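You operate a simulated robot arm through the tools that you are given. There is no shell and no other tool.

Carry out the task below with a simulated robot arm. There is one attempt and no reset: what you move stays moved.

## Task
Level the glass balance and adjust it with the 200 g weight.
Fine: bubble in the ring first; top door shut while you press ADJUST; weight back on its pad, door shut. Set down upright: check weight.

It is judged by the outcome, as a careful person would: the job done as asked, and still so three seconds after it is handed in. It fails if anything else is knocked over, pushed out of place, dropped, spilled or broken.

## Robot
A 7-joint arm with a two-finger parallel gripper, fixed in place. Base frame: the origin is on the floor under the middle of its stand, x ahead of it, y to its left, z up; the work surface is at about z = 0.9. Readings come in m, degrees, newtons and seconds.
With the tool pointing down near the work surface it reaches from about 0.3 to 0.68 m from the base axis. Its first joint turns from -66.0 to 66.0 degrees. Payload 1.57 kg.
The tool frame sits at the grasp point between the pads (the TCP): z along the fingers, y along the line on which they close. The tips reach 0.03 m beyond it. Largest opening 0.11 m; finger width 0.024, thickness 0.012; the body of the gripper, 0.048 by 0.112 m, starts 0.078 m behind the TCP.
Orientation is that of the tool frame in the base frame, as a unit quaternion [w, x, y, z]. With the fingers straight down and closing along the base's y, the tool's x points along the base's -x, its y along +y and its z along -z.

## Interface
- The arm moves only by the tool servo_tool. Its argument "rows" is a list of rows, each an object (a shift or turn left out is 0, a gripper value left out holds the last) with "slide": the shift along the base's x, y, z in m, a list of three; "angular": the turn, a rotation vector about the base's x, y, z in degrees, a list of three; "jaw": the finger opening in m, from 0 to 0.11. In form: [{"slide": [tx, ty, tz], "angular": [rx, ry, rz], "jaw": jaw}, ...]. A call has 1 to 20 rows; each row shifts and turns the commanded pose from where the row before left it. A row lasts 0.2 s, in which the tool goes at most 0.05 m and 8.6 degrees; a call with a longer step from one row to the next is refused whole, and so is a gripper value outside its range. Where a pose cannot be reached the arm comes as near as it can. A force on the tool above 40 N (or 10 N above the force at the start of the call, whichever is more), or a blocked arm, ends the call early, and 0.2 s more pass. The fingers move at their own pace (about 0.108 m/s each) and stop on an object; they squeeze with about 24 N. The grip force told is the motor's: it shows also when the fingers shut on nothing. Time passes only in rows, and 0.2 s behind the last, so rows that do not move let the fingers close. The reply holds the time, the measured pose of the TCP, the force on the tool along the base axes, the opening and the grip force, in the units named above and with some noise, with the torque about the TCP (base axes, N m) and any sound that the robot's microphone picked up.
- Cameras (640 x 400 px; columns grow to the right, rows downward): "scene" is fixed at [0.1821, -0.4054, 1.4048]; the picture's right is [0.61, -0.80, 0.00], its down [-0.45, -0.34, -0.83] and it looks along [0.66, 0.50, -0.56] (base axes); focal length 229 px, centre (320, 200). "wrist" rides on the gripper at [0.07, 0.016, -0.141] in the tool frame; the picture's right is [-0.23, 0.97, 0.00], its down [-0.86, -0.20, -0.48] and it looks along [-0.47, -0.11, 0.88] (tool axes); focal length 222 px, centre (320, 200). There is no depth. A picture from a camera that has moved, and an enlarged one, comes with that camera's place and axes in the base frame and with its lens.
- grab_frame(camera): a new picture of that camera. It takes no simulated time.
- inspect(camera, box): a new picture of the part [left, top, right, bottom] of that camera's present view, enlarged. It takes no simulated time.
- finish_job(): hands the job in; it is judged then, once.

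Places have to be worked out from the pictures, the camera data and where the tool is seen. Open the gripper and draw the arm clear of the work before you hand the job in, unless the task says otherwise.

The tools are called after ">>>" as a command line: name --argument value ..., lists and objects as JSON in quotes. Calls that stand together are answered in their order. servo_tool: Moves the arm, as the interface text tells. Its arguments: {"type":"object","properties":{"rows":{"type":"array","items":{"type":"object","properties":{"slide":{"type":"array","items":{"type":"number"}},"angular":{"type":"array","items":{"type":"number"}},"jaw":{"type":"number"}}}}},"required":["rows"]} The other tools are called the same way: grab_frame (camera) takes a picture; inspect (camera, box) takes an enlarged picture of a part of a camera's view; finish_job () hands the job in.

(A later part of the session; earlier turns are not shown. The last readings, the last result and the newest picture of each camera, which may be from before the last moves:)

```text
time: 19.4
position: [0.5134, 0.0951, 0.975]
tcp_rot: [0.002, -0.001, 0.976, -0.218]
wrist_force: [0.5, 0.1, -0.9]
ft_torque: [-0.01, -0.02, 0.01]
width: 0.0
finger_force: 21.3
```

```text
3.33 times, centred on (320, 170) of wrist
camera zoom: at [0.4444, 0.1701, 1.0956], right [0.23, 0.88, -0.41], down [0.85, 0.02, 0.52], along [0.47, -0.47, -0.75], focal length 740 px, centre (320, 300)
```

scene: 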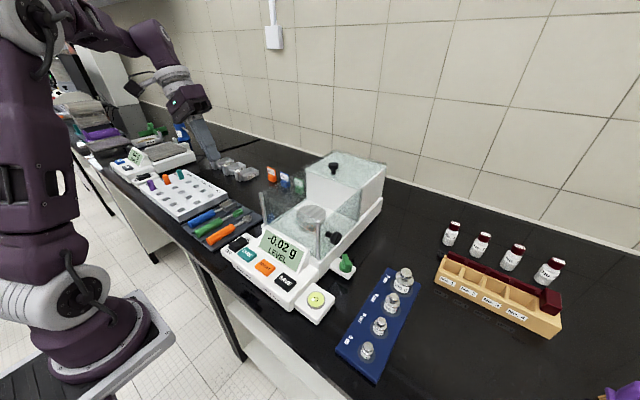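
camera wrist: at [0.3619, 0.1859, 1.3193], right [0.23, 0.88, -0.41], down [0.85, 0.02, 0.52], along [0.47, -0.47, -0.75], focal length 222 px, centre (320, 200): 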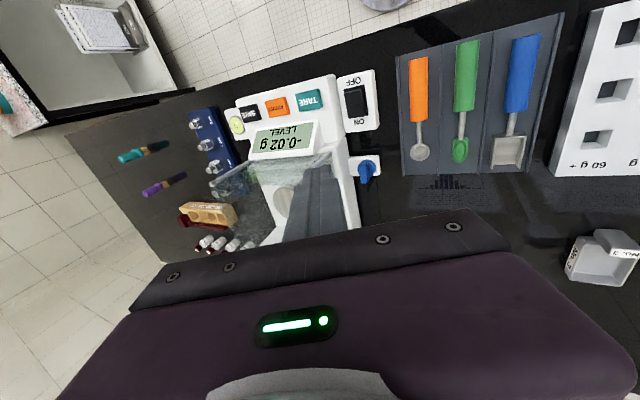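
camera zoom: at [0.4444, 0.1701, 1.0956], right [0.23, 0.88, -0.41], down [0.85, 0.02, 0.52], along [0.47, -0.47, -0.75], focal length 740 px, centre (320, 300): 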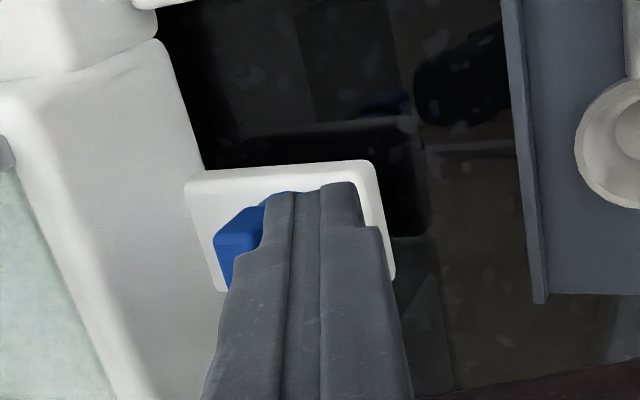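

Not touching yet, so I'll continue.

>>> servo_tool --rows '[{"slide": [0, -0.001, 0]}, {"slide": [0, -0.001, 0]}, {"slide": [0, -0.001, 0]}, {"slide": [0, 0, 0]}]'

>>> inspect --camera "scene" --box '[300, 285, 332, 310]'

>>> inspect --camera "wrist" --box '[270, 110, 370, 230]'

```text
time: 20.4
position: [0.5137, 0.0926, 0.9754]
tcp_rot: [0.001, 0.0, 0.976, -0.216]
wrist_force: [-1.7, 3.8, -1.9]
ft_torque: [0.11, 0.06, 0.01]
width: 0.0001
finger_force: 21.1
```

```text
16.00 times, centred on (316, 298) of scene
camera zoom: at [0.1821, -0.4053, 1.4049], right [0.61, -0.8, 0.0], down [-0.45, -0.34, -0.83], along [0.66, 0.5, -0.56], focal length 3667 px, centre (384, -1360)
```

zoom: 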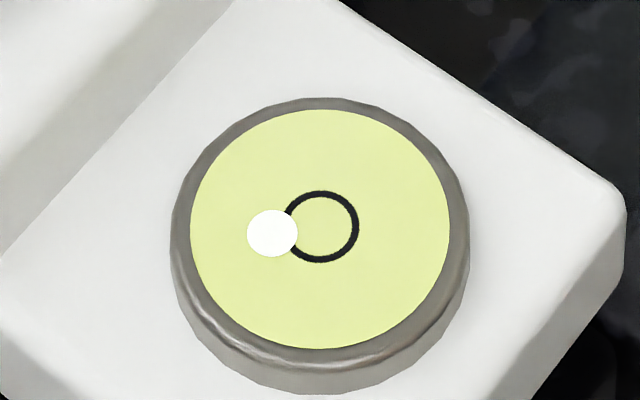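

```text
3.33 times, centred on (320, 170) of wrist
camera zoom: at [0.4445, 0.1667, 1.0962], right [0.23, 0.88, -0.41], down [0.85, 0.02, 0.52], along [0.47, -0.47, -0.75], focal length 740 px, centre (320, 300)
```

zoom: 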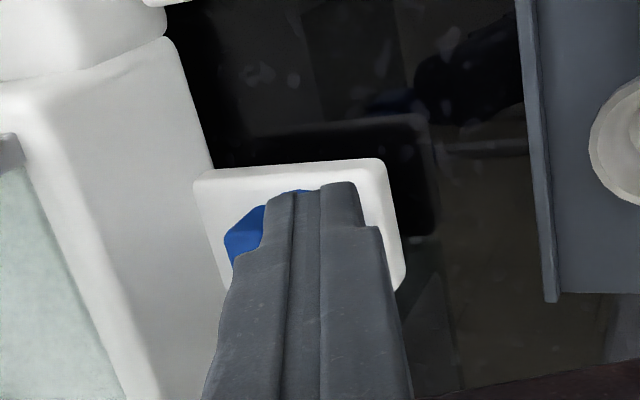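

Contact now, with 3.8 N, and the bubble just beginning to move. Pushing further in 1 mm steps.

>>> servo_tool --rows '[{"slide": [0, -0.001, 0]}, {"slide": [0, -0.001, 0]}, {"slide": [0, -0.001, 0]}, {"slide": [0, 0, 0]}]'

>>> inspect --camera "scene" --box '[300, 285, 332, 310]'

```text
time: 21.4
position: [0.5135, 0.0909, 0.9753]
tcp_rot: [0.001, 0.0, 0.976, -0.217]
wrist_force: [-18.6, 18.9, 7.3]
ft_torque: [0.32, 0.34, -0.19]
width: 0.0
finger_force: 21.5
```

```text
16.00 times, centred on (316, 298) of scene
camera zoom: at [0.1815, -0.4049, 1.4051], right [0.61, -0.8, 0.0], down [-0.45, -0.34, -0.83], along [0.66, 0.5, -0.56], focal length 3667 px, centre (384, -1360)
```

zoom: 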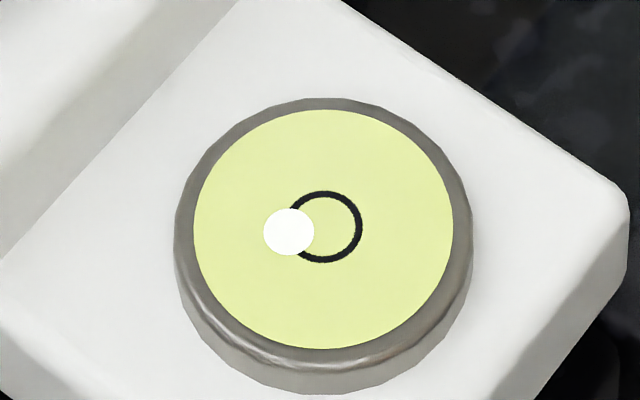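

The force jumped to about 19 N in x and y, so the sloped tip face may be rubbing the disc. I'll back off slightly and look before continuing.

>>> servo_tool --rows '[{"slide": [0, 0.004, 0]}, {"slide": [0, 0.01, 0.0]}, {"slide": [0, 0.004, 0.03]}, {"slide": [-0.02, 0.0, 0.03]}, {"slide": [0, 0, 0]}]'

>>> grab_frame --camera "wrist"

>>> inspect --camera "wrist" --box '[280, 110, 360, 190]'

>>> inspect --camera "scene" --box '[300, 285, 332, 310]'

```text
time: 22.6
position: [0.4952, 0.107, 1.034]
tcp_rot: [0.002, 0.0, 0.976, -0.217]
wrist_force: [-0.5, 0.3, 0.3]
ft_torque: [0.01, 0.01, -0.02]
width: 0.0002
finger_force: 21.8
```

```text
taken
camera wrist: at [0.4253, 0.1812, 1.1541], right [0.23, 0.88, -0.41], down [0.85, 0.02, 0.52], along [0.47, -0.47, -0.75], focal length 222 px, centre (320, 200)
```

wrist: 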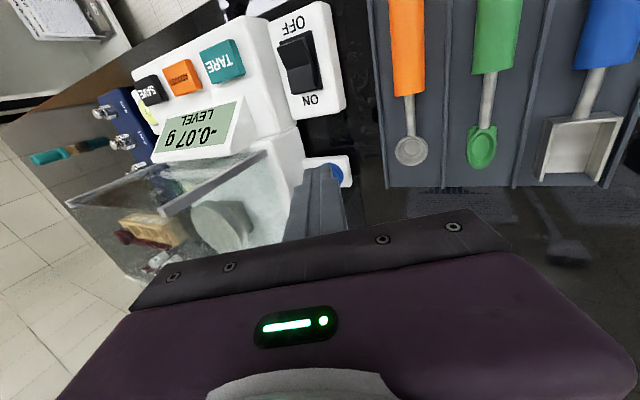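

```text
5.00 times, centred on (320, 150) of wrist
camera zoom: at [0.4253, 0.1812, 1.1541], right [0.23, 0.88, -0.41], down [0.85, 0.02, 0.52], along [0.47, -0.47, -0.75], focal length 1111 px, centre (320, 450)
```

zoom: 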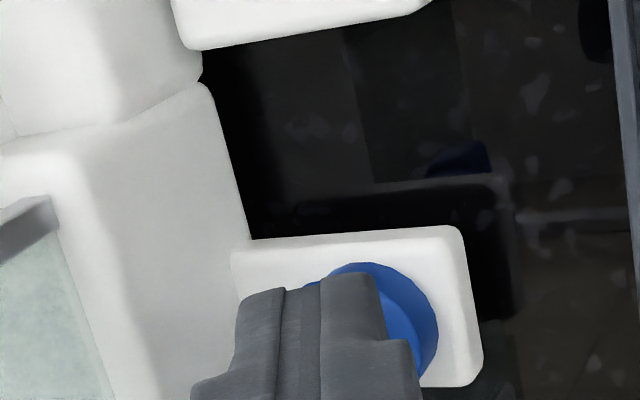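

```text
16.00 times, centred on (316, 298) of scene
camera zoom: at [0.1821, -0.4054, 1.4048], right [0.61, -0.8, 0.0], down [-0.45, -0.34, -0.83], along [0.66, 0.5, -0.56], focal length 3667 px, centre (384, -1360)
```

zoom: 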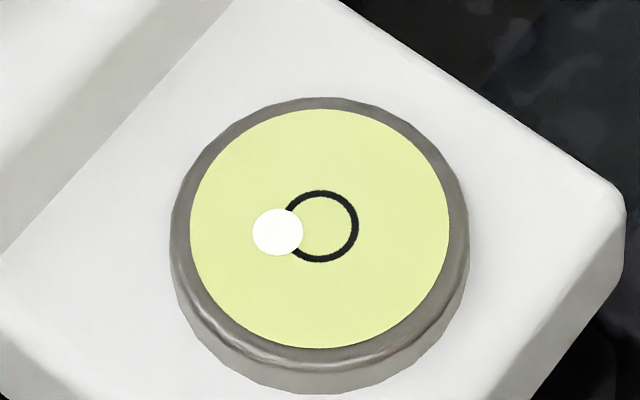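

Net effect was small, about 6 px of the 49 needed. I'll move the tool back to see the blue knob clearly.

>>> servo_tool --rows '[{"slide": [-0.02, 0.02, 0.04]}, {"slide": [-0.02, 0.02, 0.04]}, {"slide": [0, 0, 0]}]'

>>> inspect --camera "wrist" --box '[280, 110, 360, 190]'

>>> grab_frame --camera "wrist"

```text
time: 23.4
position: [0.4531, 0.1435, 1.1171]
tcp_rot: [0.001, -0.001, 0.976, -0.217]
wrist_force: [1.0, 0.4, -0.1]
ft_torque: [-0.02, -0.02, 0.0]
width: 0.0001
finger_force: 20.9
```

```text
5.00 times, centred on (320, 150) of wrist
camera zoom: at [0.3838, 0.2187, 1.2374], right [0.23, 0.88, -0.41], down [0.85, 0.02, 0.52], along [0.47, -0.47, -0.75], focal length 1111 px, centre (320, 450)
```

zoom: 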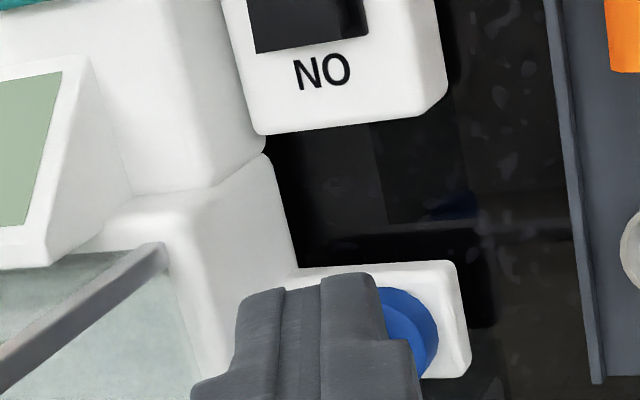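

```text
taken
camera wrist: at [0.3838, 0.2187, 1.2374], right [0.23, 0.88, -0.41], down [0.85, 0.02, 0.52], along [0.47, -0.47, -0.75], focal length 222 px, centre (320, 200)
```

wrist: 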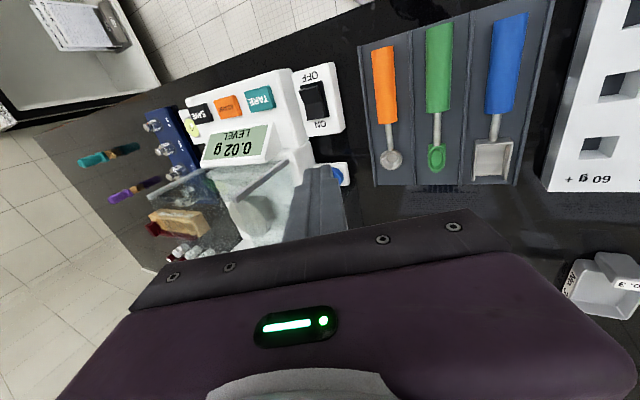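

>>> servo_tool --rows '[{"slide": [-0.02, -0.02, 0.03]}, {"slide": [0.0, -0.03, 0.02]}, {"slide": [0, -0.03, 0]}, {"slide": [0, 0, 0]}]'

>>> inspect --camera "wrist" --box '[330, 110, 430, 190]'

```text
time: 24.4
position: [0.4345, 0.0669, 1.166]
tcp_rot: [0.001, 0.0, 0.976, -0.217]
wrist_force: [0.3, 0.3, 0.1]
ft_torque: [0.02, -0.01, 0.05]
width: 0.0
finger_force: 21.0
```

```text
5.00 times, centred on (380, 150) of wrist
camera zoom: at [0.3654, 0.1422, 1.2861], right [0.23, 0.88, -0.41], down [0.85, 0.02, 0.52], along [0.47, -0.47, -0.75], focal length 1111 px, centre (20, 450)
```

zoom: 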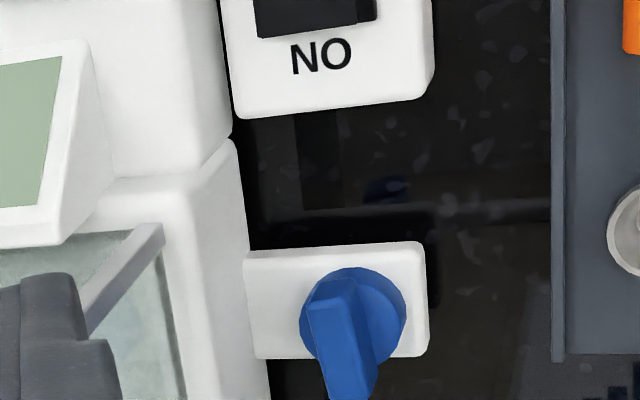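

Seen clearly now, the knob centre is at about (0.528, 0.065), so my last push was almost on its axis with no lever arm. I'll use a smaller lean of 12° and push further out on the front end, with the finger centred at x ≈ 0.5025.

>>> servo_tool --rows '[{"slide": [0.02, 0.02, 0], "angular": [6.5, 0, 0]}, {"slide": [0.02, 0.018, -0.03], "angular": [6.5, 0, 0]}, {"slide": [0.028, 0, -0.04]}, {"slide": [0, 0, -0.045]}, {"slide": [0, 0, -0.04]}, {"slide": [0, 0, -0.036]}, {"slide": [0, 0, 0]}]'

>>> inspect --camera "wrist" --box '[270, 100, 370, 230]'

>>> inspect --camera "scene" --box '[230, 170, 310, 240]'

```text
time: 26.0
position: [0.505, 0.1039, 0.9752]
tcp_rot: [0.002, -0.001, 0.994, -0.105]
wrist_force: [-0.3, 0.2, 0.1]
ft_torque: [0.01, -0.01, 0.01]
width: 0.0001
finger_force: 21.1
```

```text
3.08 times, centred on (320, 165) of wrist
camera zoom: at [0.4353, 0.1499, 1.1078], right [0.23, 0.95, -0.2], down [0.85, -0.09, 0.51], along [0.47, -0.29, -0.83], focal length 684 px, centre (320, 308)
```

zoom: 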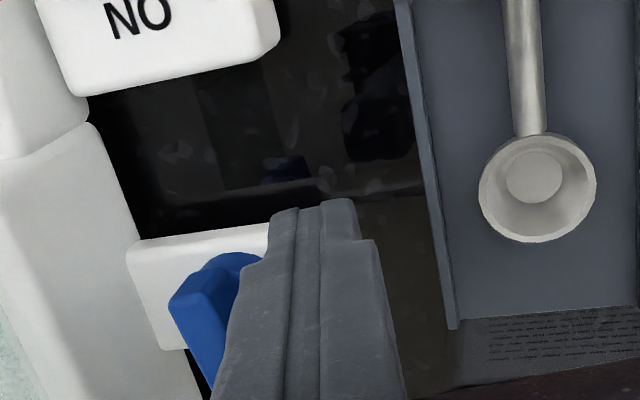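

```text
5.71 times, centred on (270, 205) of scene
camera zoom: at [0.1821, -0.4054, 1.4048], right [0.61, -0.8, 0.0], down [-0.45, -0.34, -0.83], along [0.66, 0.5, -0.56], focal length 1310 px, centre (606, 171)
```

zoom: 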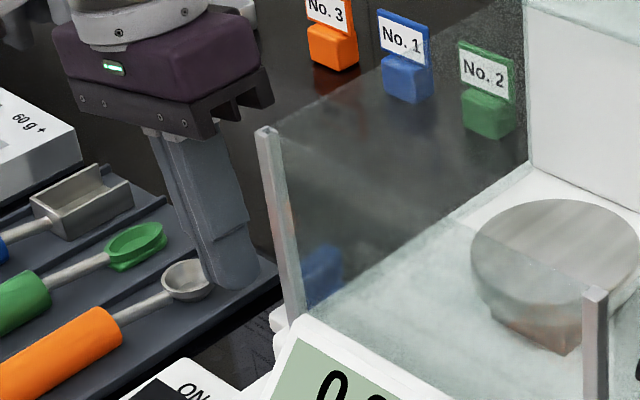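

Good alignment on the front end. Pushing -y.

>>> servo_tool --rows '[{"slide": [0, -0.006, 0]}, {"slide": [0, -0.005, 0]}, {"slide": [0, -0.003, 0]}, {"slide": [0, -0.001, 0]}, {"slide": [0, -0.001, 0]}, {"slide": [0, 0, 0]}]'

>>> inspect --camera "scene" --box '[300, 285, 332, 310]'

```text
time: 27.4
position: [0.5025, 0.0884, 0.9744]
tcp_rot: [0.002, 0.0, 0.994, -0.105]
wrist_force: [0.1, -0.4, -0.4]
ft_torque: [0.02, 0.03, 0.02]
width: 0.0
finger_force: 21.0
```

```text
16.00 times, centred on (316, 298) of scene
camera zoom: at [0.1821, -0.4054, 1.4048], right [0.61, -0.8, 0.0], down [-0.45, -0.34, -0.83], along [0.66, 0.5, -0.56], focal length 3667 px, centre (384, -1360)
```

zoom: 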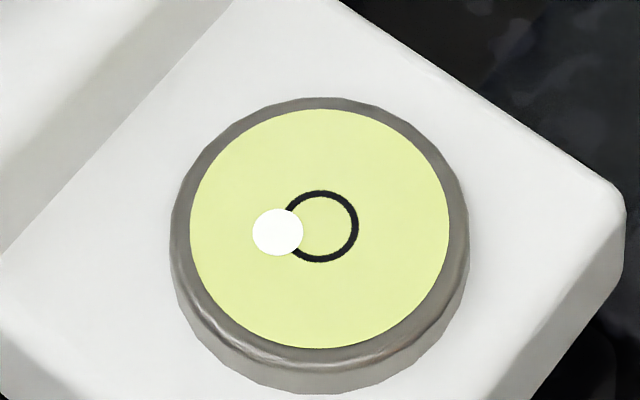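

>>> servo_tool --rows '[{"slide": [0.002, -0.001, 0]}, {"slide": [0, -0.001, 0]}, {"slide": [0, -0.001, 0]}, {"slide": [0, -0.001, 0]}, {"slide": [0, 0, 0]}]'

>>> inspect --camera "scene" --box '[300, 285, 332, 310]'

>>> inspect --camera "wrist" --box '[270, 100, 370, 230]'

```text
time: 28.6
position: [0.5046, 0.0854, 0.9736]
tcp_rot: [0.002, -0.001, 0.994, -0.106]
wrist_force: [0.3, -0.6, 0.3]
ft_torque: [0.02, -0.01, 0.03]
width: 0.0
finger_force: 22.1
```

```text
16.00 times, centred on (316, 298) of scene
camera zoom: at [0.1821, -0.4054, 1.4048], right [0.61, -0.8, 0.0], down [-0.45, -0.34, -0.83], along [0.66, 0.5, -0.56], focal length 3667 px, centre (384, -1360)
```

zoom: 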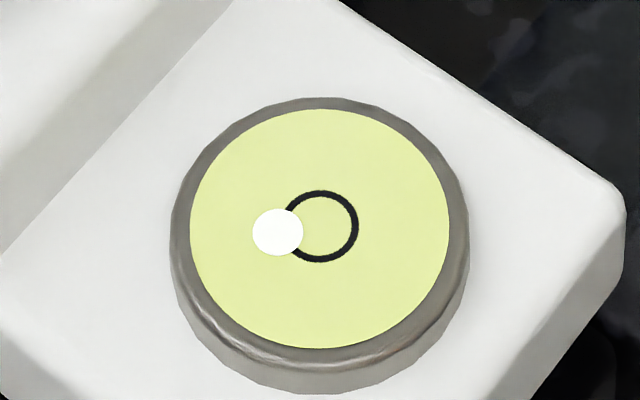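

```text
3.08 times, centred on (320, 165) of wrist
camera zoom: at [0.4339, 0.1302, 1.1074], right [0.23, 0.95, -0.2], down [0.85, -0.09, 0.51], along [0.47, -0.29, -0.83], focal length 684 px, centre (320, 308)
```

zoom: 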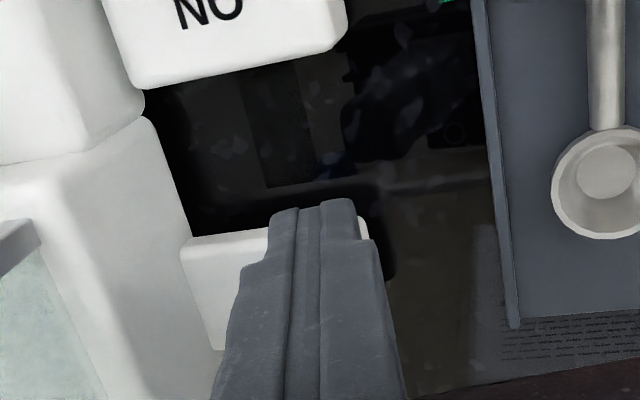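

>>> servo_tool --rows '[{"slide": [0, -0.001, 0]}, {"slide": [0, -0.001, 0]}, {"slide": [0, -0.001, 0]}, {"slide": [0, 0, 0]}]'

>>> inspect --camera "scene" --box '[300, 285, 332, 310]'

>>> inspect --camera "scene" --box '[250, 190, 300, 225]'

```text
time: 29.6
position: [0.5035, 0.0812, 0.9741]
tcp_rot: [0.002, -0.001, 0.994, -0.105]
wrist_force: [-1.9, 0.7, -1.9]
ft_torque: [0.08, 0.05, -0.05]
width: 0.0001
finger_force: 21.5
```

```text
16.00 times, centred on (316, 298) of scene
camera zoom: at [0.182, -0.4054, 1.4049], right [0.61, -0.8, 0.0], down [-0.45, -0.34, -0.83], along [0.66, 0.5, -0.56], focal length 3667 px, centre (384, -1360)
```

zoom: 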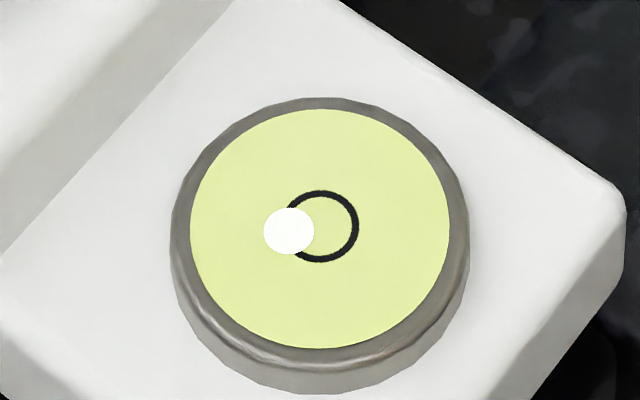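

```text
11.43 times, centred on (275, 208) of scene
camera zoom: at [0.182, -0.4054, 1.4049], right [0.61, -0.8, 0.0], down [-0.45, -0.34, -0.83], along [0.66, 0.5, -0.56], focal length 2619 px, centre (834, 114)
```

zoom: 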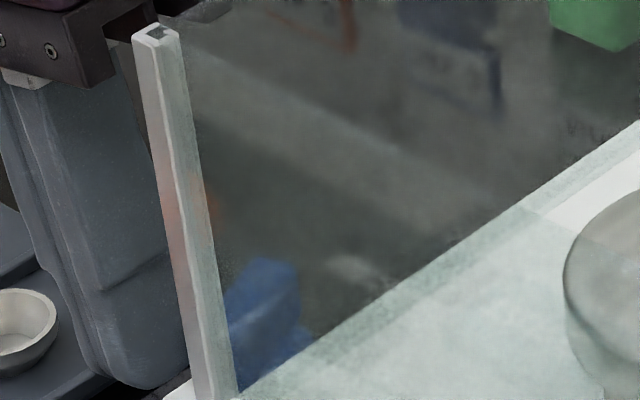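

Contact with low force, and the bubble is moving: offset now (-32, +6) px. Continuing.

>>> servo_tool --rows '[{"slide": [0, -0.001, 0]}, {"slide": [0, -0.001, 0]}, {"slide": [0, 0, 0]}]'

>>> inspect --camera "scene" --box '[300, 285, 332, 310]'

```text
time: 30.4
position: [0.504, 0.079, 0.9747]
tcp_rot: [0.002, 0.0, 0.994, -0.106]
wrist_force: [-2.8, 1.3, -1.2]
ft_torque: [0.03, 0.09, -0.08]
width: 0.0
finger_force: 21.6
```

```text
16.00 times, centred on (316, 298) of scene
camera zoom: at [0.182, -0.4054, 1.4049], right [0.61, -0.8, 0.0], down [-0.45, -0.34, -0.83], along [0.66, 0.5, -0.56], focal length 3667 px, centre (384, -1360)
```

zoom: 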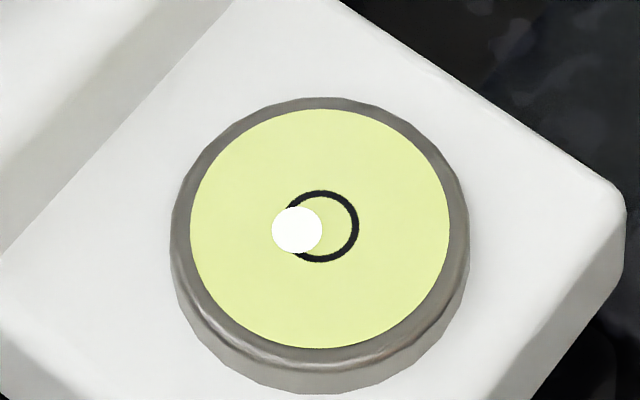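

>>> servo_tool --rows '[{"slide": [0, -0.001, 0]}, {"slide": [0, -0.001, 0]}, {"slide": [0, -0.001, 0]}, {"slide": [0, 0, 0]}]'

>>> inspect --camera "scene" --box '[300, 285, 332, 310]'

```text
time: 31.4
position: [0.5032, 0.0752, 0.9728]
tcp_rot: [0.001, 0.0, 0.994, -0.106]
wrist_force: [-0.4, -0.3, 0.2]
ft_torque: [0.0, 0.0, -0.03]
width: 0.0001
finger_force: 21.4
```

```text
16.00 times, centred on (316, 298) of scene
camera zoom: at [0.1821, -0.4054, 1.4048], right [0.61, -0.8, 0.0], down [-0.45, -0.34, -0.83], along [0.66, 0.5, -0.56], focal length 3667 px, centre (384, -1360)
```

zoom: 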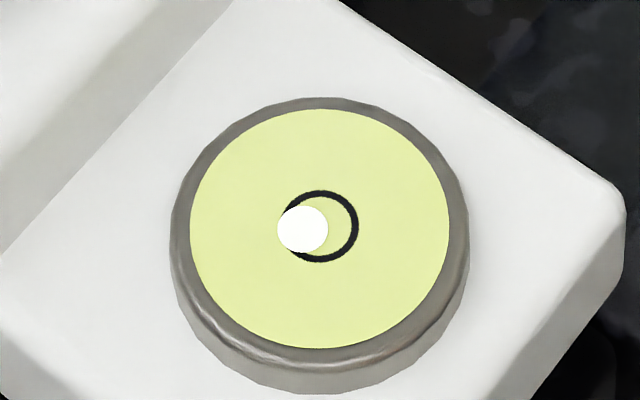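

Offset is (-17, +4) px, but the force dropped to zero, so the fingertip is slipping off the bar's end. I'll back off 6 mm, shift +x by 5 mm and push again.

>>> servo_tool --rows '[{"slide": [0, 0.006, 0]}, {"slide": [0, 0.006, 0]}, {"slide": [0.005, 0, 0]}, {"slide": [0, -0.006, 0]}, {"slide": [0, -0.002, 0]}, {"slide": [0, -0.001, 0]}, {"slide": [0, 0, 0]}]'

>>> inspect --camera "scene" --box '[300, 285, 332, 310]'

```text
time: 33.0
position: [0.5094, 0.0791, 0.9742]
tcp_rot: [0.001, 0.0, 0.994, -0.106]
wrist_force: [-2.9, 2.9, -2.5]
ft_torque: [0.09, 0.12, -0.02]
width: 0.0
finger_force: 21.3
```

```text
16.00 times, centred on (316, 298) of scene
camera zoom: at [0.1821, -0.4053, 1.4049], right [0.61, -0.8, 0.0], down [-0.45, -0.34, -0.83], along [0.66, 0.5, -0.56], focal length 3667 px, centre (384, -1360)
```

zoom: 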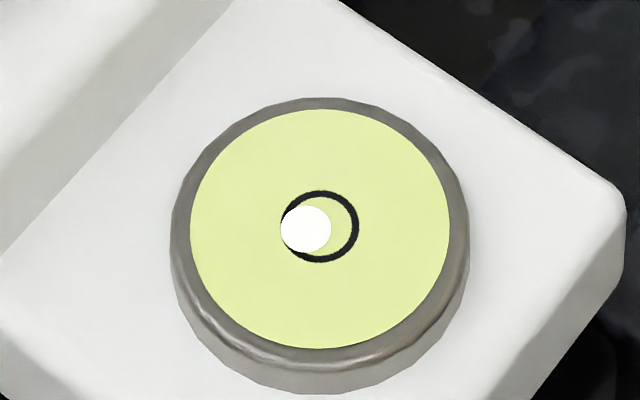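

Contact again, with the offset at about (-14, +3) px. Continuing in small steps.

>>> servo_tool --rows '[{"slide": [0, -0.001, 0]}, {"slide": [0, -0.001, 0]}, {"slide": [0, 0, 0]}]'

>>> inspect --camera "scene" --box '[300, 285, 332, 310]'

```text
time: 33.8
position: [0.5093, 0.0768, 0.9753]
tcp_rot: [0.001, -0.001, 0.994, -0.105]
wrist_force: [-2.1, 0.4, 0.6]
ft_torque: [-0.01, 0.08, -0.05]
width: 0.0001
finger_force: 21.0
```

```text
16.00 times, centred on (316, 298) of scene
camera zoom: at [0.182, -0.4054, 1.4049], right [0.61, -0.8, 0.0], down [-0.45, -0.34, -0.83], along [0.66, 0.5, -0.56], focal length 3667 px, centre (384, -1360)
```

zoom: 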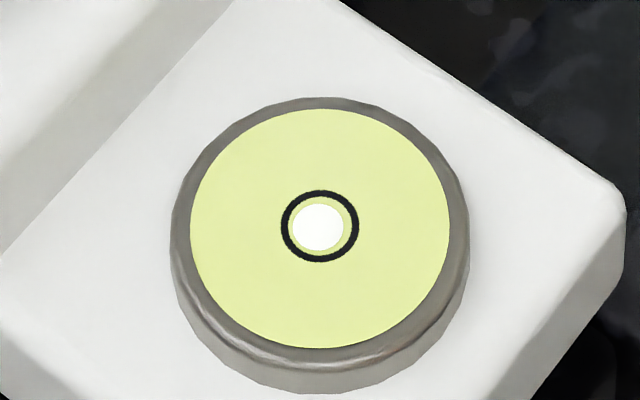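

The bubble is centred in the ring. I'll withdraw from the blue knob (+y, then up) and check that it stays there.

>>> servo_tool --rows '[{"slide": [0, 0.006, 0]}, {"slide": [0, 0.012, 0]}, {"slide": [0, 0.006, 0.03]}, {"slide": [-0.02, 0, 0.045]}, {"slide": [-0.02, 0, 0.045]}, {"slide": [-0.02, 0, 0.045]}, {"slide": [0, 0, 0]}]'

>>> inspect --camera "scene" --box '[300, 285, 332, 310]'

>>> inspect --camera "scene" --box '[210, 140, 400, 330]'

```text
time: 35.4
position: [0.4521, 0.1024, 1.1418]
tcp_rot: [0.002, -0.001, 0.994, -0.106]
wrist_force: [0.0, 0.3, 1.3]
ft_torque: [-0.03, -0.02, -0.01]
width: 0.0
finger_force: 21.7
```

```text
16.00 times, centred on (316, 298) of scene
camera zoom: at [0.1821, -0.4054, 1.4048], right [0.61, -0.8, 0.0], down [-0.45, -0.34, -0.83], along [0.66, 0.5, -0.56], focal length 3667 px, centre (384, -1360)
```

zoom: 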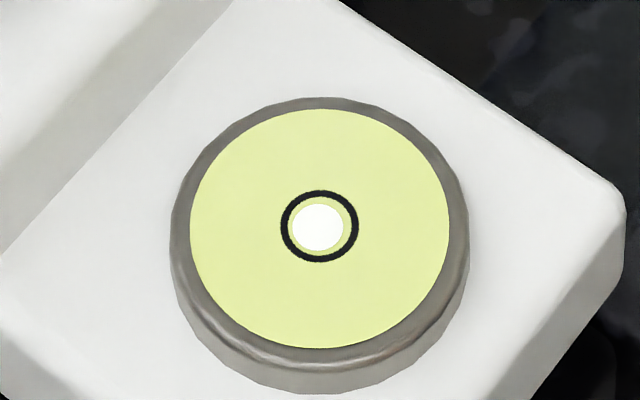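

```text
2.11 times, centred on (305, 235) of scene
camera zoom: at [0.1821, -0.4054, 1.4048], right [0.61, -0.8, 0.0], down [-0.45, -0.34, -0.83], along [0.66, 0.5, -0.56], focal length 482 px, centre (352, 126)
```

zoom: 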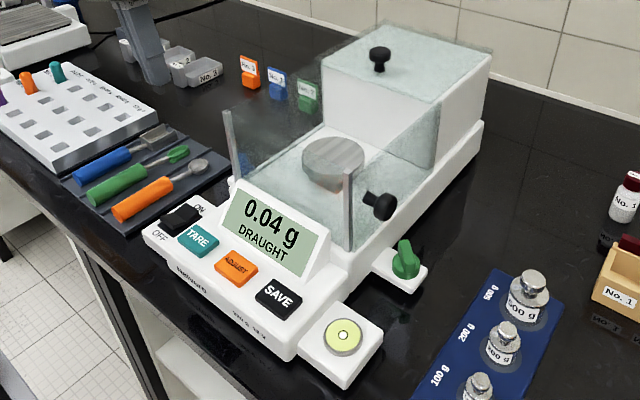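

Level is confirmed: the flag changed to "DRAUGHT", meaning the top door is open. Next is the 200 g weight. I'll straighten the tool to vertical, open the fingers and move over to the weight board for a look.

>>> servo_tool --rows '[{"slide": [-0.02, -0.02, 0.03], "angular": [6.1, 0, 0], "jaw": 0.06}, {"slide": [-0.02, -0.03, 0.03], "angular": [6.07, 0, 0]}, {"slide": [-0.004, -0.048, 0]}, {"slide": [-0.004, -0.048, 0]}, {"slide": [-0.004, -0.048, 0]}, {"slide": [-0.004, -0.048, 0]}, {"slide": [-0.004, -0.048, 0]}, {"slide": [-0.004, -0.048, 0]}, {"slide": [-0.004, -0.048, 0]}, {"slide": [-0.004, -0.048, 0]}, {"slide": [0, 0, -0.04]}, {"slide": [0, 0, 0]}]'

>>> grab_frame --camera "wrist"

>>> inspect --camera "wrist" --box '[240, 100, 400, 220]'

```text
time: 38.0
position: [0.3797, -0.3318, 1.1636]
tcp_rot: [0.002, -0.001, 1.0, 0.001]
wrist_force: [-1.3, 0.0, 0.4]
ft_torque: [0.01, 0.0, 0.0]
width: 0.06
finger_force: 0.0
```

```text
taken
camera wrist: at [0.3093, -0.3156, 1.3036], right [0.23, 0.97, 0.0], down [0.85, -0.2, 0.48], along [0.47, -0.11, -0.88], focal length 222 px, centre (320, 200)
```

wrist: 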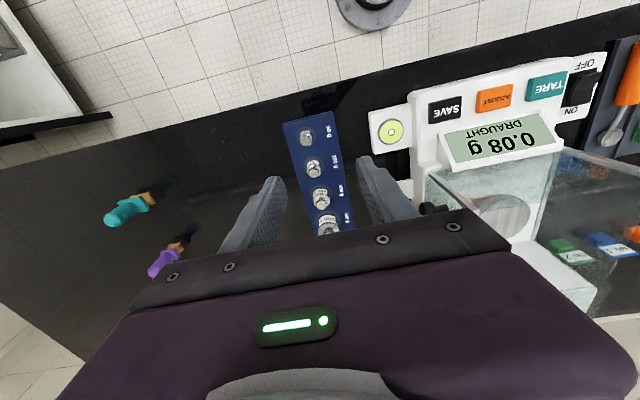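

```text
3.33 times, centred on (320, 160) of wrist
camera zoom: at [0.3093, -0.3156, 1.3036], right [0.23, 0.97, 0.0], down [0.85, -0.2, 0.48], along [0.47, -0.11, -0.88], focal length 740 px, centre (320, 333)
```

zoom: 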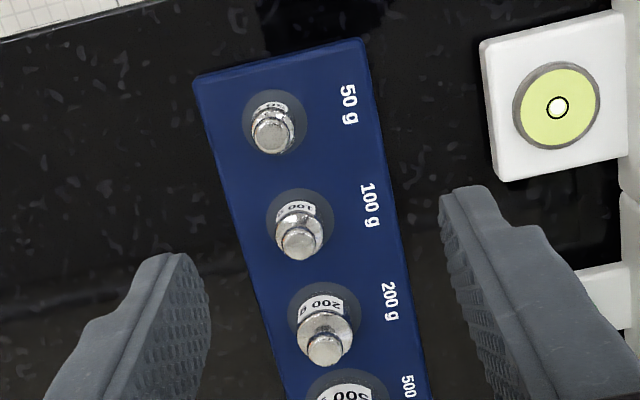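

I'll move above the 200 g weight with the fingers at 0.06 m and check alignment in the wrist view.

>>> servo_tool --rows '[{"slide": [0.033, -0.0065, -0.01]}, {"slide": [0.033, -0.0065, -0.02]}, {"slide": [0.033, -0.0065, -0.035]}, {"slide": [0.032, -0.0065, -0.035]}, {"slide": [0, 0, -0.02]}, {"slide": [0, 0, 0]}]'

>>> inspect --camera "wrist" --box '[240, 100, 400, 220]'

>>> inspect --camera "scene" --box '[330, 210, 450, 350]'

```text
time: 39.4
position: [0.5092, -0.3588, 1.0376]
tcp_rot: [0.001, 0.0, 1.0, 0.001]
wrist_force: [0.1, -0.5, 0.4]
ft_torque: [0.03, 0.01, -0.04]
width: 0.0599
finger_force: 0.1
```

```text
3.33 times, centred on (320, 160) of wrist
camera zoom: at [0.4395, -0.3421, 1.1796], right [0.23, 0.97, 0.0], down [0.85, -0.2, 0.48], along [0.47, -0.11, -0.88], focal length 740 px, centre (320, 333)
```

zoom: 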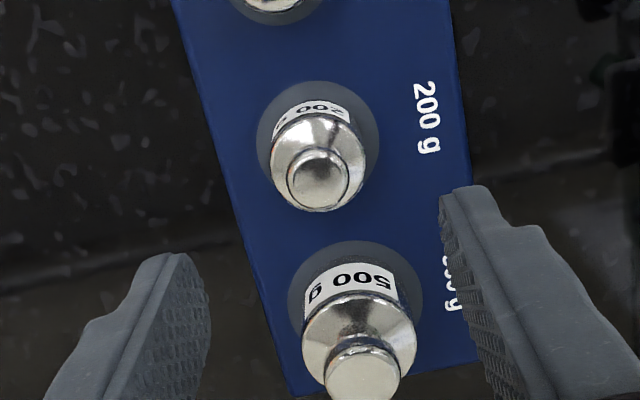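

```text
2.86 times, centred on (390, 280) of scene
camera zoom: at [0.1821, -0.4054, 1.4048], right [0.61, -0.8, 0.0], down [-0.45, -0.34, -0.83], along [0.66, 0.5, -0.56], focal length 655 px, centre (120, -29)
```

zoom: 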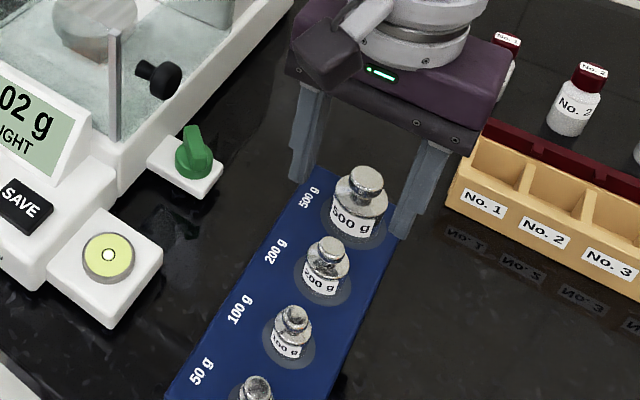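

The weight is right under the TCP at about (0.509, -0.358). I'll descend so the tips straddle its body just above the pad.

>>> servo_tool --rows '[{"slide": [0, 0, -0.03]}, {"slide": [0, 0, -0.03]}, {"slide": [0, 0, -0.02]}, {"slide": [0, 0, -0.01]}, {"slide": [0, 0, 0]}]'

>>> inspect --camera "wrist" --box '[240, 100, 400, 220]'

>>> inspect --camera "scene" --box '[340, 240, 430, 330]'

```text
time: 40.6
position: [0.5093, -0.3596, 0.9482]
tcp_rot: [0.002, 0.0, 1.0, 0.001]
wrist_force: [0.2, 0.2, -0.2]
ft_torque: [-0.03, 0.0, 0.01]
width: 0.0601
finger_force: 0.1
```

```text
3.33 times, centred on (320, 160) of wrist
camera zoom: at [0.4393, -0.3422, 1.0885], right [0.23, 0.97, 0.0], down [0.85, -0.2, 0.48], along [0.47, -0.11, -0.88], focal length 740 px, centre (320, 333)
```

zoom: 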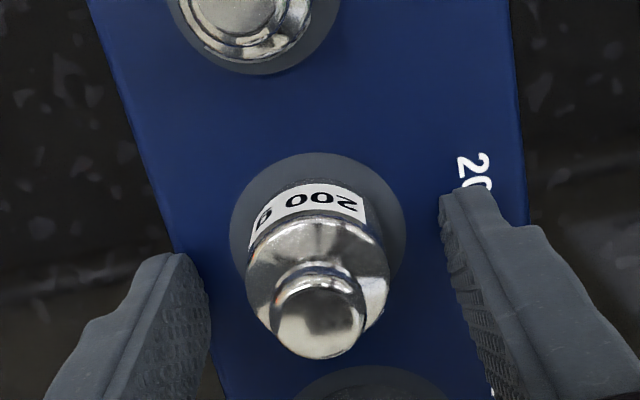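

```text
4.44 times, centred on (385, 285) of scene
camera zoom: at [0.1821, -0.4054, 1.4048], right [0.61, -0.8, 0.0], down [-0.45, -0.34, -0.83], along [0.66, 0.5, -0.56], focal length 1019 px, centre (31, -178)
```

zoom: 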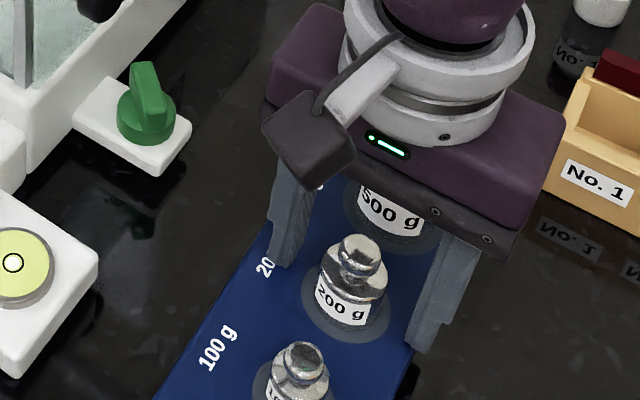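

Centred nicely between the pads. Closing the gripper on the weight body.

>>> servo_tool --rows '[{"slide": [0, 0, 0], "jaw": 0.025}, {"slide": [0, 0, 0]}, {"slide": [0, 0, 0]}]'

>>> inspect --camera "wrist" --box '[240, 100, 400, 220]'

```text
time: 41.4
position: [0.5093, -0.358, 0.9482]
tcp_rot: [0.002, 0.001, 1.0, 0.001]
wrist_force: [-0.5, -0.3, -0.4]
ft_torque: [-0.05, 0.01, 0.03]
width: 0.0314
finger_force: 24.2
```

```text
3.33 times, centred on (320, 160) of wrist
camera zoom: at [0.4393, -0.3422, 1.0888], right [0.23, 0.97, 0.0], down [0.85, -0.2, 0.48], along [0.47, -0.11, -0.88], focal length 740 px, centre (320, 333)
```

zoom: 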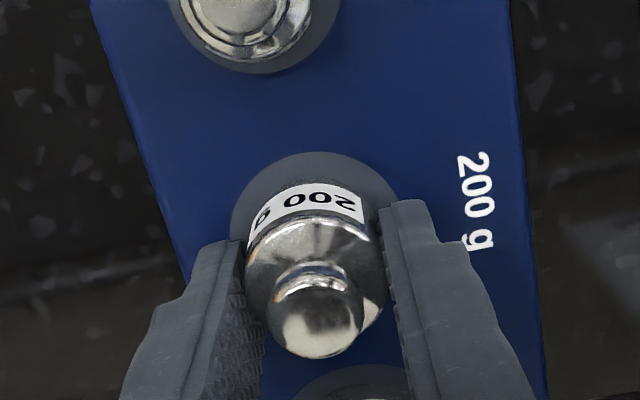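

Gripped at 0.0314 m with 24 N. Lifting straight up and checking.

>>> servo_tool --rows '[{"slide": [0, 0, 0.02]}, {"slide": [0, 0, 0.035]}, {"slide": [0, 0, 0.04]}, {"slide": [0, 0, 0.015]}, {"slide": [0, 0, 0]}]'

>>> inspect --camera "wrist" --box '[240, 100, 400, 220]'

>>> inspect --camera "scene" --box '[320, 180, 440, 330]'

```text
time: 42.6
position: [0.5083, -0.3573, 1.0594]
tcp_rot: [0.001, 0.0, 1.0, 0.001]
wrist_force: [0.0, -0.5, 0.6]
ft_torque: [0.01, 0.03, -0.01]
width: 0.0253
finger_force: 0.0
```

```text
3.33 times, centred on (320, 160) of wrist
camera zoom: at [0.439, -0.3406, 1.1993], right [0.23, 0.97, 0.0], down [0.85, -0.2, 0.48], along [0.47, -0.11, -0.88], focal length 740 px, centre (320, 333)
```

zoom: 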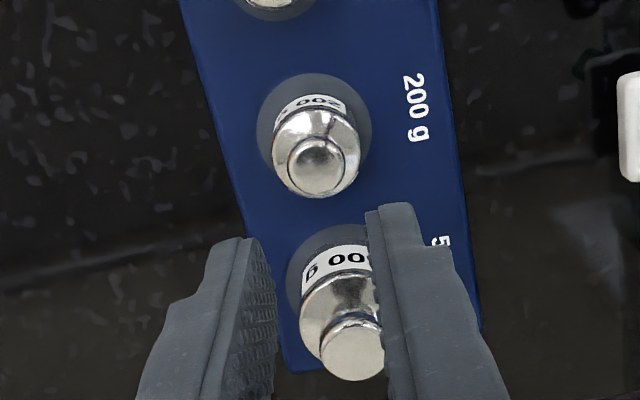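

```text
2.67 times, centred on (380, 255) of scene
camera zoom: at [0.1821, -0.4054, 1.4048], right [0.61, -0.8, 0.0], down [-0.45, -0.34, -0.83], along [0.66, 0.5, -0.56], focal length 611 px, centre (160, 53)
```

zoom: 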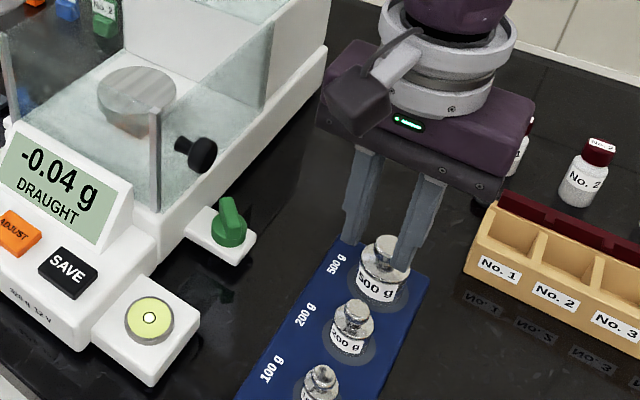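

The weight slipped out and is still standing on its pad. I'll look closely at its shape to choose a better grip.

>>> inspect --camera "scene" --box '[375, 285, 410, 320]'

>>> inspect --camera "wrist" --box '[295, 110, 345, 160]'

```text
11.43 times, centred on (392, 302) of scene
camera zoom: at [0.1821, -0.4054, 1.4048], right [0.61, -0.8, 0.0], down [-0.45, -0.34, -0.83], along [0.66, 0.5, -0.56], focal length 2619 px, centre (-509, -971)
```

zoom: 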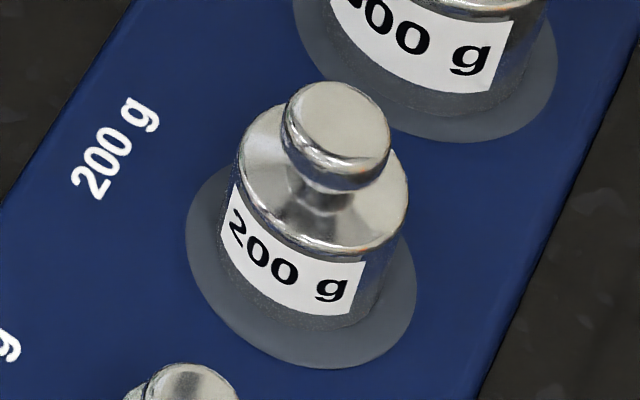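

```text
8.00 times, centred on (320, 135) of wrist
camera zoom: at [0.439, -0.3406, 1.1993], right [0.23, 0.97, 0.0], down [0.85, -0.2, 0.48], along [0.47, -0.11, -0.88], focal length 1777 px, centre (320, 720)
```

zoom: 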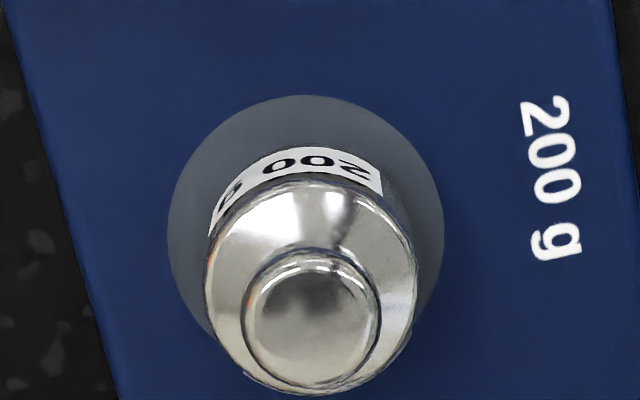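

It's a standard weight with a cylindrical body, neck and knob. I'll retry with the fingers a little lower, close fully, and lift slowly while monitoring the grip.

>>> servo_tool --rows '[{"slide": [0, 0, 0], "jaw": 0.06}, {"slide": [0, 0, -0.03]}, {"slide": [0, 0, -0.03]}, {"slide": [0, 0, -0.03]}, {"slide": [0, 0, -0.02]}, {"slide": [0, 0, -0.006]}, {"slide": [0, 0, 0]}]'

>>> servo_tool --rows '[{"slide": [0, 0, 0], "jaw": 0.0}, {"slide": [0, 0, 0]}, {"slide": [0, 0, 0]}, {"slide": [0, 0, 0]}]'

>>> servo_tool --rows '[{"slide": [0, 0, 0.003]}, {"slide": [0, 0, 0.003]}, {"slide": [0, 0, 0.003]}, {"slide": [0, 0, 0]}]'

>>> inspect --camera "wrist" --box '[240, 100, 400, 220]'

>>> inspect --camera "scene" --box '[350, 260, 430, 330]'

```text
time: 44.1
position: [0.5073, -0.36, 0.946]
tcp_rot: [0.003, -0.001, 1.0, -0.003]
wrist_force: [-3.8, 2.4, 7.0]
ft_torque: [0.37, 0.19, 0.11]
width: 0.062
finger_force: 1.7
stopped in row 7: the force on the tool passed its limit at 46 N (the readings are from after the stop); the commanded pose is now the measured one
```

```text
time: 45.1
position: [0.5077, -0.3591, 0.9471]
tcp_rot: [0.005, 0.0, 1.0, -0.001]
wrist_force: [4.5, 5.3, 13.7]
ft_torque: [0.51, 0.05, -0.17]
width: 0.0312
finger_force: 24.2
```

```text
time: 46.1
position: [0.5068, -0.3603, 0.9555]
tcp_rot: [0.004, 0.0, 1.0, -0.002]
wrist_force: [-0.9, 0.0, -1.7]
ft_torque: [0.01, -0.01, -0.03]
width: 0.0311
finger_force: 24.6
```

```text
3.33 times, centred on (320, 160) of wrist
camera zoom: at [0.4373, -0.343, 1.0951], right [0.23, 0.97, 0.0], down [0.85, -0.2, 0.49], along [0.47, -0.11, -0.87], focal length 740 px, centre (320, 333)
```

zoom: 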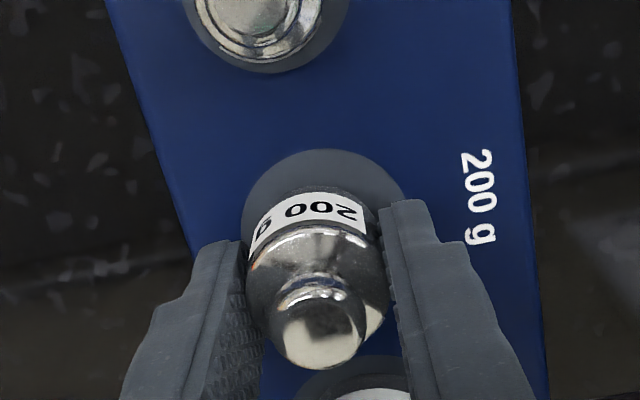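

```text
5.71 times, centred on (390, 295) of scene
camera zoom: at [0.1821, -0.4054, 1.4048], right [0.61, -0.8, 0.0], down [-0.45, -0.34, -0.83], along [0.66, 0.5, -0.56], focal length 1310 px, centre (-80, -343)
```

zoom: 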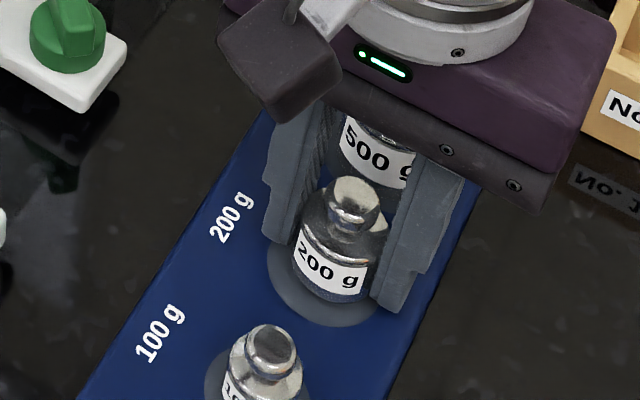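

Useful: the board top is at about z = 0.915, where the tips just touched it. This time the grip is holding after a slow lift (0.0311 m, 24.6 N). I'll keep lifting gently and check.

>>> servo_tool --rows '[{"slide": [0, 0, 0.005]}, {"slide": [0, 0, 0.005]}, {"slide": [0, 0, 0.005]}, {"slide": [0, 0, 0.005]}, {"slide": [0, 0, 0]}]'

>>> inspect --camera "wrist" --box '[240, 100, 400, 220]'

>>> inspect --camera "scene" --box '[350, 260, 430, 330]'

```text
time: 47.3
position: [0.5068, -0.3599, 0.9736]
tcp_rot: [0.003, -0.001, 1.0, -0.002]
wrist_force: [-0.3, -1.0, -2.3]
ft_torque: [-0.02, 0.01, -0.02]
width: 0.0311
finger_force: 23.8
```

```text
3.33 times, centred on (320, 160) of wrist
camera zoom: at [0.4371, -0.3433, 1.1147], right [0.23, 0.97, 0.0], down [0.85, -0.2, 0.49], along [0.47, -0.11, -0.87], focal length 740 px, centre (320, 333)
```

zoom: 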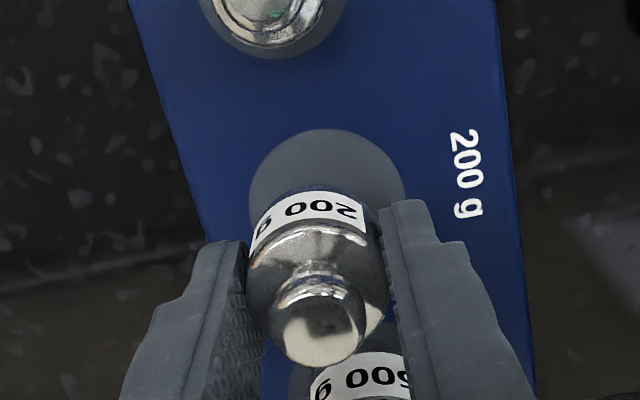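

```text
5.71 times, centred on (390, 295) of scene
camera zoom: at [0.1821, -0.4054, 1.4048], right [0.61, -0.8, 0.0], down [-0.45, -0.34, -0.83], along [0.66, 0.5, -0.56], focal length 1310 px, centre (-80, -343)
```

zoom: 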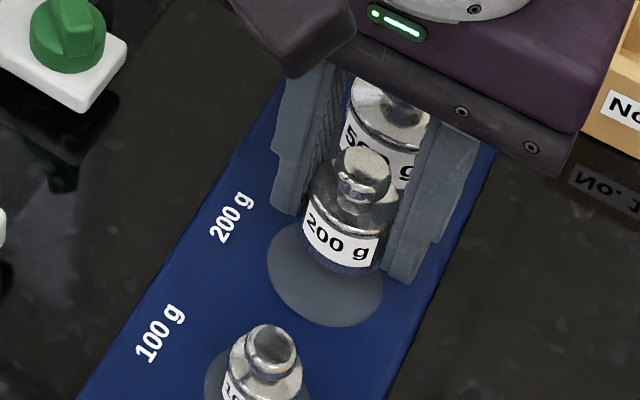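

The 200 g weight is held upright and clear (-2.3 N in z, as expected). I'll continue slowly, up first and then inward over the front of the balance.

>>> servo_tool --rows '[{"slide": [0, 0, 0.008]}, {"slide": [0, 0, 0.014]}, {"slide": [0, 0, 0.016]}, {"slide": [0, 0, 0.016]}, {"slide": [0, 0, 0.016]}, {"slide": [0, 0, 0.016]}, {"slide": [-0.005, 0.007, 0.008]}, {"slide": [-0.0075, 0.012, 0.0085]}, {"slide": [-0.0075, 0.012, 0.0085]}, {"slide": [-0.0075, 0.012, 0.0085]}, {"slide": [-0.0075, 0.012, 0.0085]}, {"slide": [-0.0075, 0.012, 0.0085]}, {"slide": [-0.0075, 0.012, 0.0085]}, {"slide": [-0.0075, 0.012, 0.0085]}, {"slide": [-0.0075, 0.012, 0.0085]}, {"slide": [-0.0075, 0.012, 0.0085]}, {"slide": [-0.0075, 0.012, 0.0085]}, {"slide": [-0.0075, 0.012, 0.0085]}, {"slide": [-0.003, 0.006, 0.004]}, {"slide": [0, 0, 0]}]'

>>> grab_frame --camera "wrist"

>>> grab_frame --camera "scene"

```text
time: 51.5
position: [0.4158, -0.2149, 1.1672]
tcp_rot: [0.004, 0.0, 1.0, -0.001]
wrist_force: [-0.6, -0.4, -1.9]
ft_torque: [0.01, -0.01, 0.0]
width: 0.0312
finger_force: 23.9
```

```text
taken
camera wrist: at [0.3468, -0.1973, 1.3085], right [0.23, 0.97, 0.0], down [0.85, -0.2, 0.49], along [0.47, -0.11, -0.87], focal length 222 px, centre (320, 200)
```

wrist: 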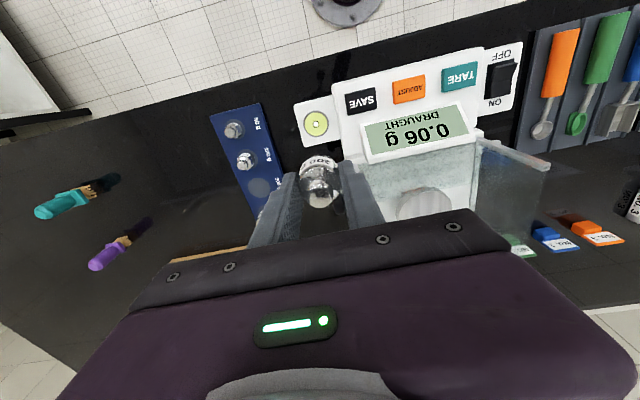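

```text
taken
```

scene: 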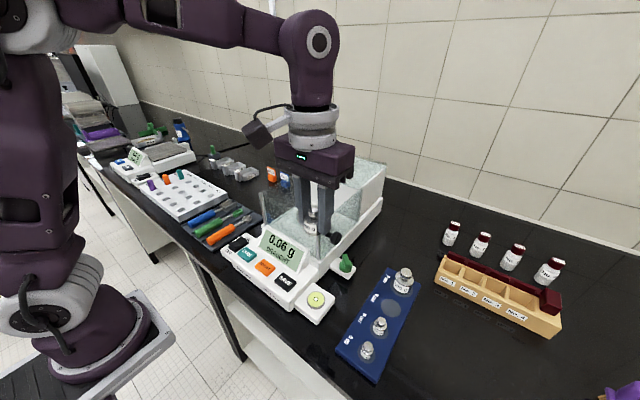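

Still held. Moving sideways to line up with the pan (y ≈ -0.08) in front of the glass.

>>> servo_tool --rows '[{"slide": [0, 0.008, 0.0]}, {"slide": [0, 0.015, 0]}, {"slide": [0, 0.015, 0]}, {"slide": [0, 0.015, 0]}, {"slide": [0, 0.015, 0]}, {"slide": [0, 0.015, 0]}, {"slide": [0, 0.015, 0]}, {"slide": [0, 0.015, 0]}, {"slide": [0, 0.015, 0]}, {"slide": [0, 0.006, 0]}, {"slide": [0, 0, 0]}]'

>>> grab_frame --camera "wrist"

>>> inspect --camera "wrist" --box '[240, 100, 400, 220]'

```text
time: 53.9
position: [0.4162, -0.0797, 1.1655]
tcp_rot: [0.004, 0.0, 1.0, -0.002]
wrist_force: [0.0, 0.1, -1.9]
ft_torque: [0.02, -0.02, 0.03]
width: 0.0311
finger_force: 23.5
```

```text
taken
camera wrist: at [0.3466, -0.063, 1.3061], right [0.23, 0.97, 0.0], down [0.85, -0.2, 0.49], along [0.47, -0.11, -0.87], focal length 222 px, centre (320, 200)
```

wrist: 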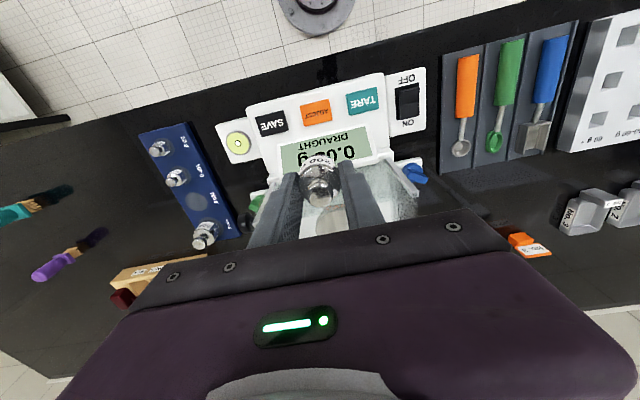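

```text
3.33 times, centred on (320, 160) of wrist
camera zoom: at [0.3466, -0.063, 1.3061], right [0.23, 0.97, 0.0], down [0.85, -0.2, 0.49], along [0.47, -0.11, -0.87], focal length 740 px, centre (320, 333)
```

zoom: 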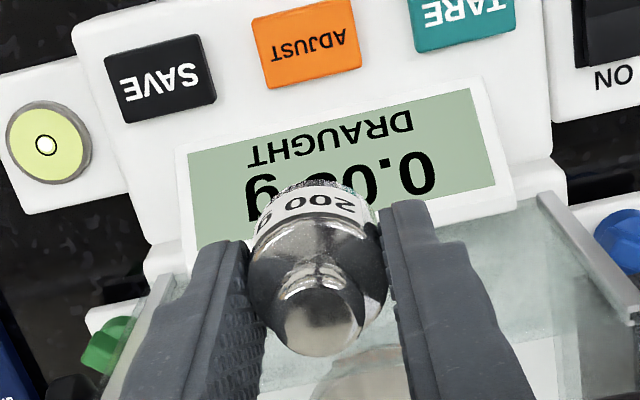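

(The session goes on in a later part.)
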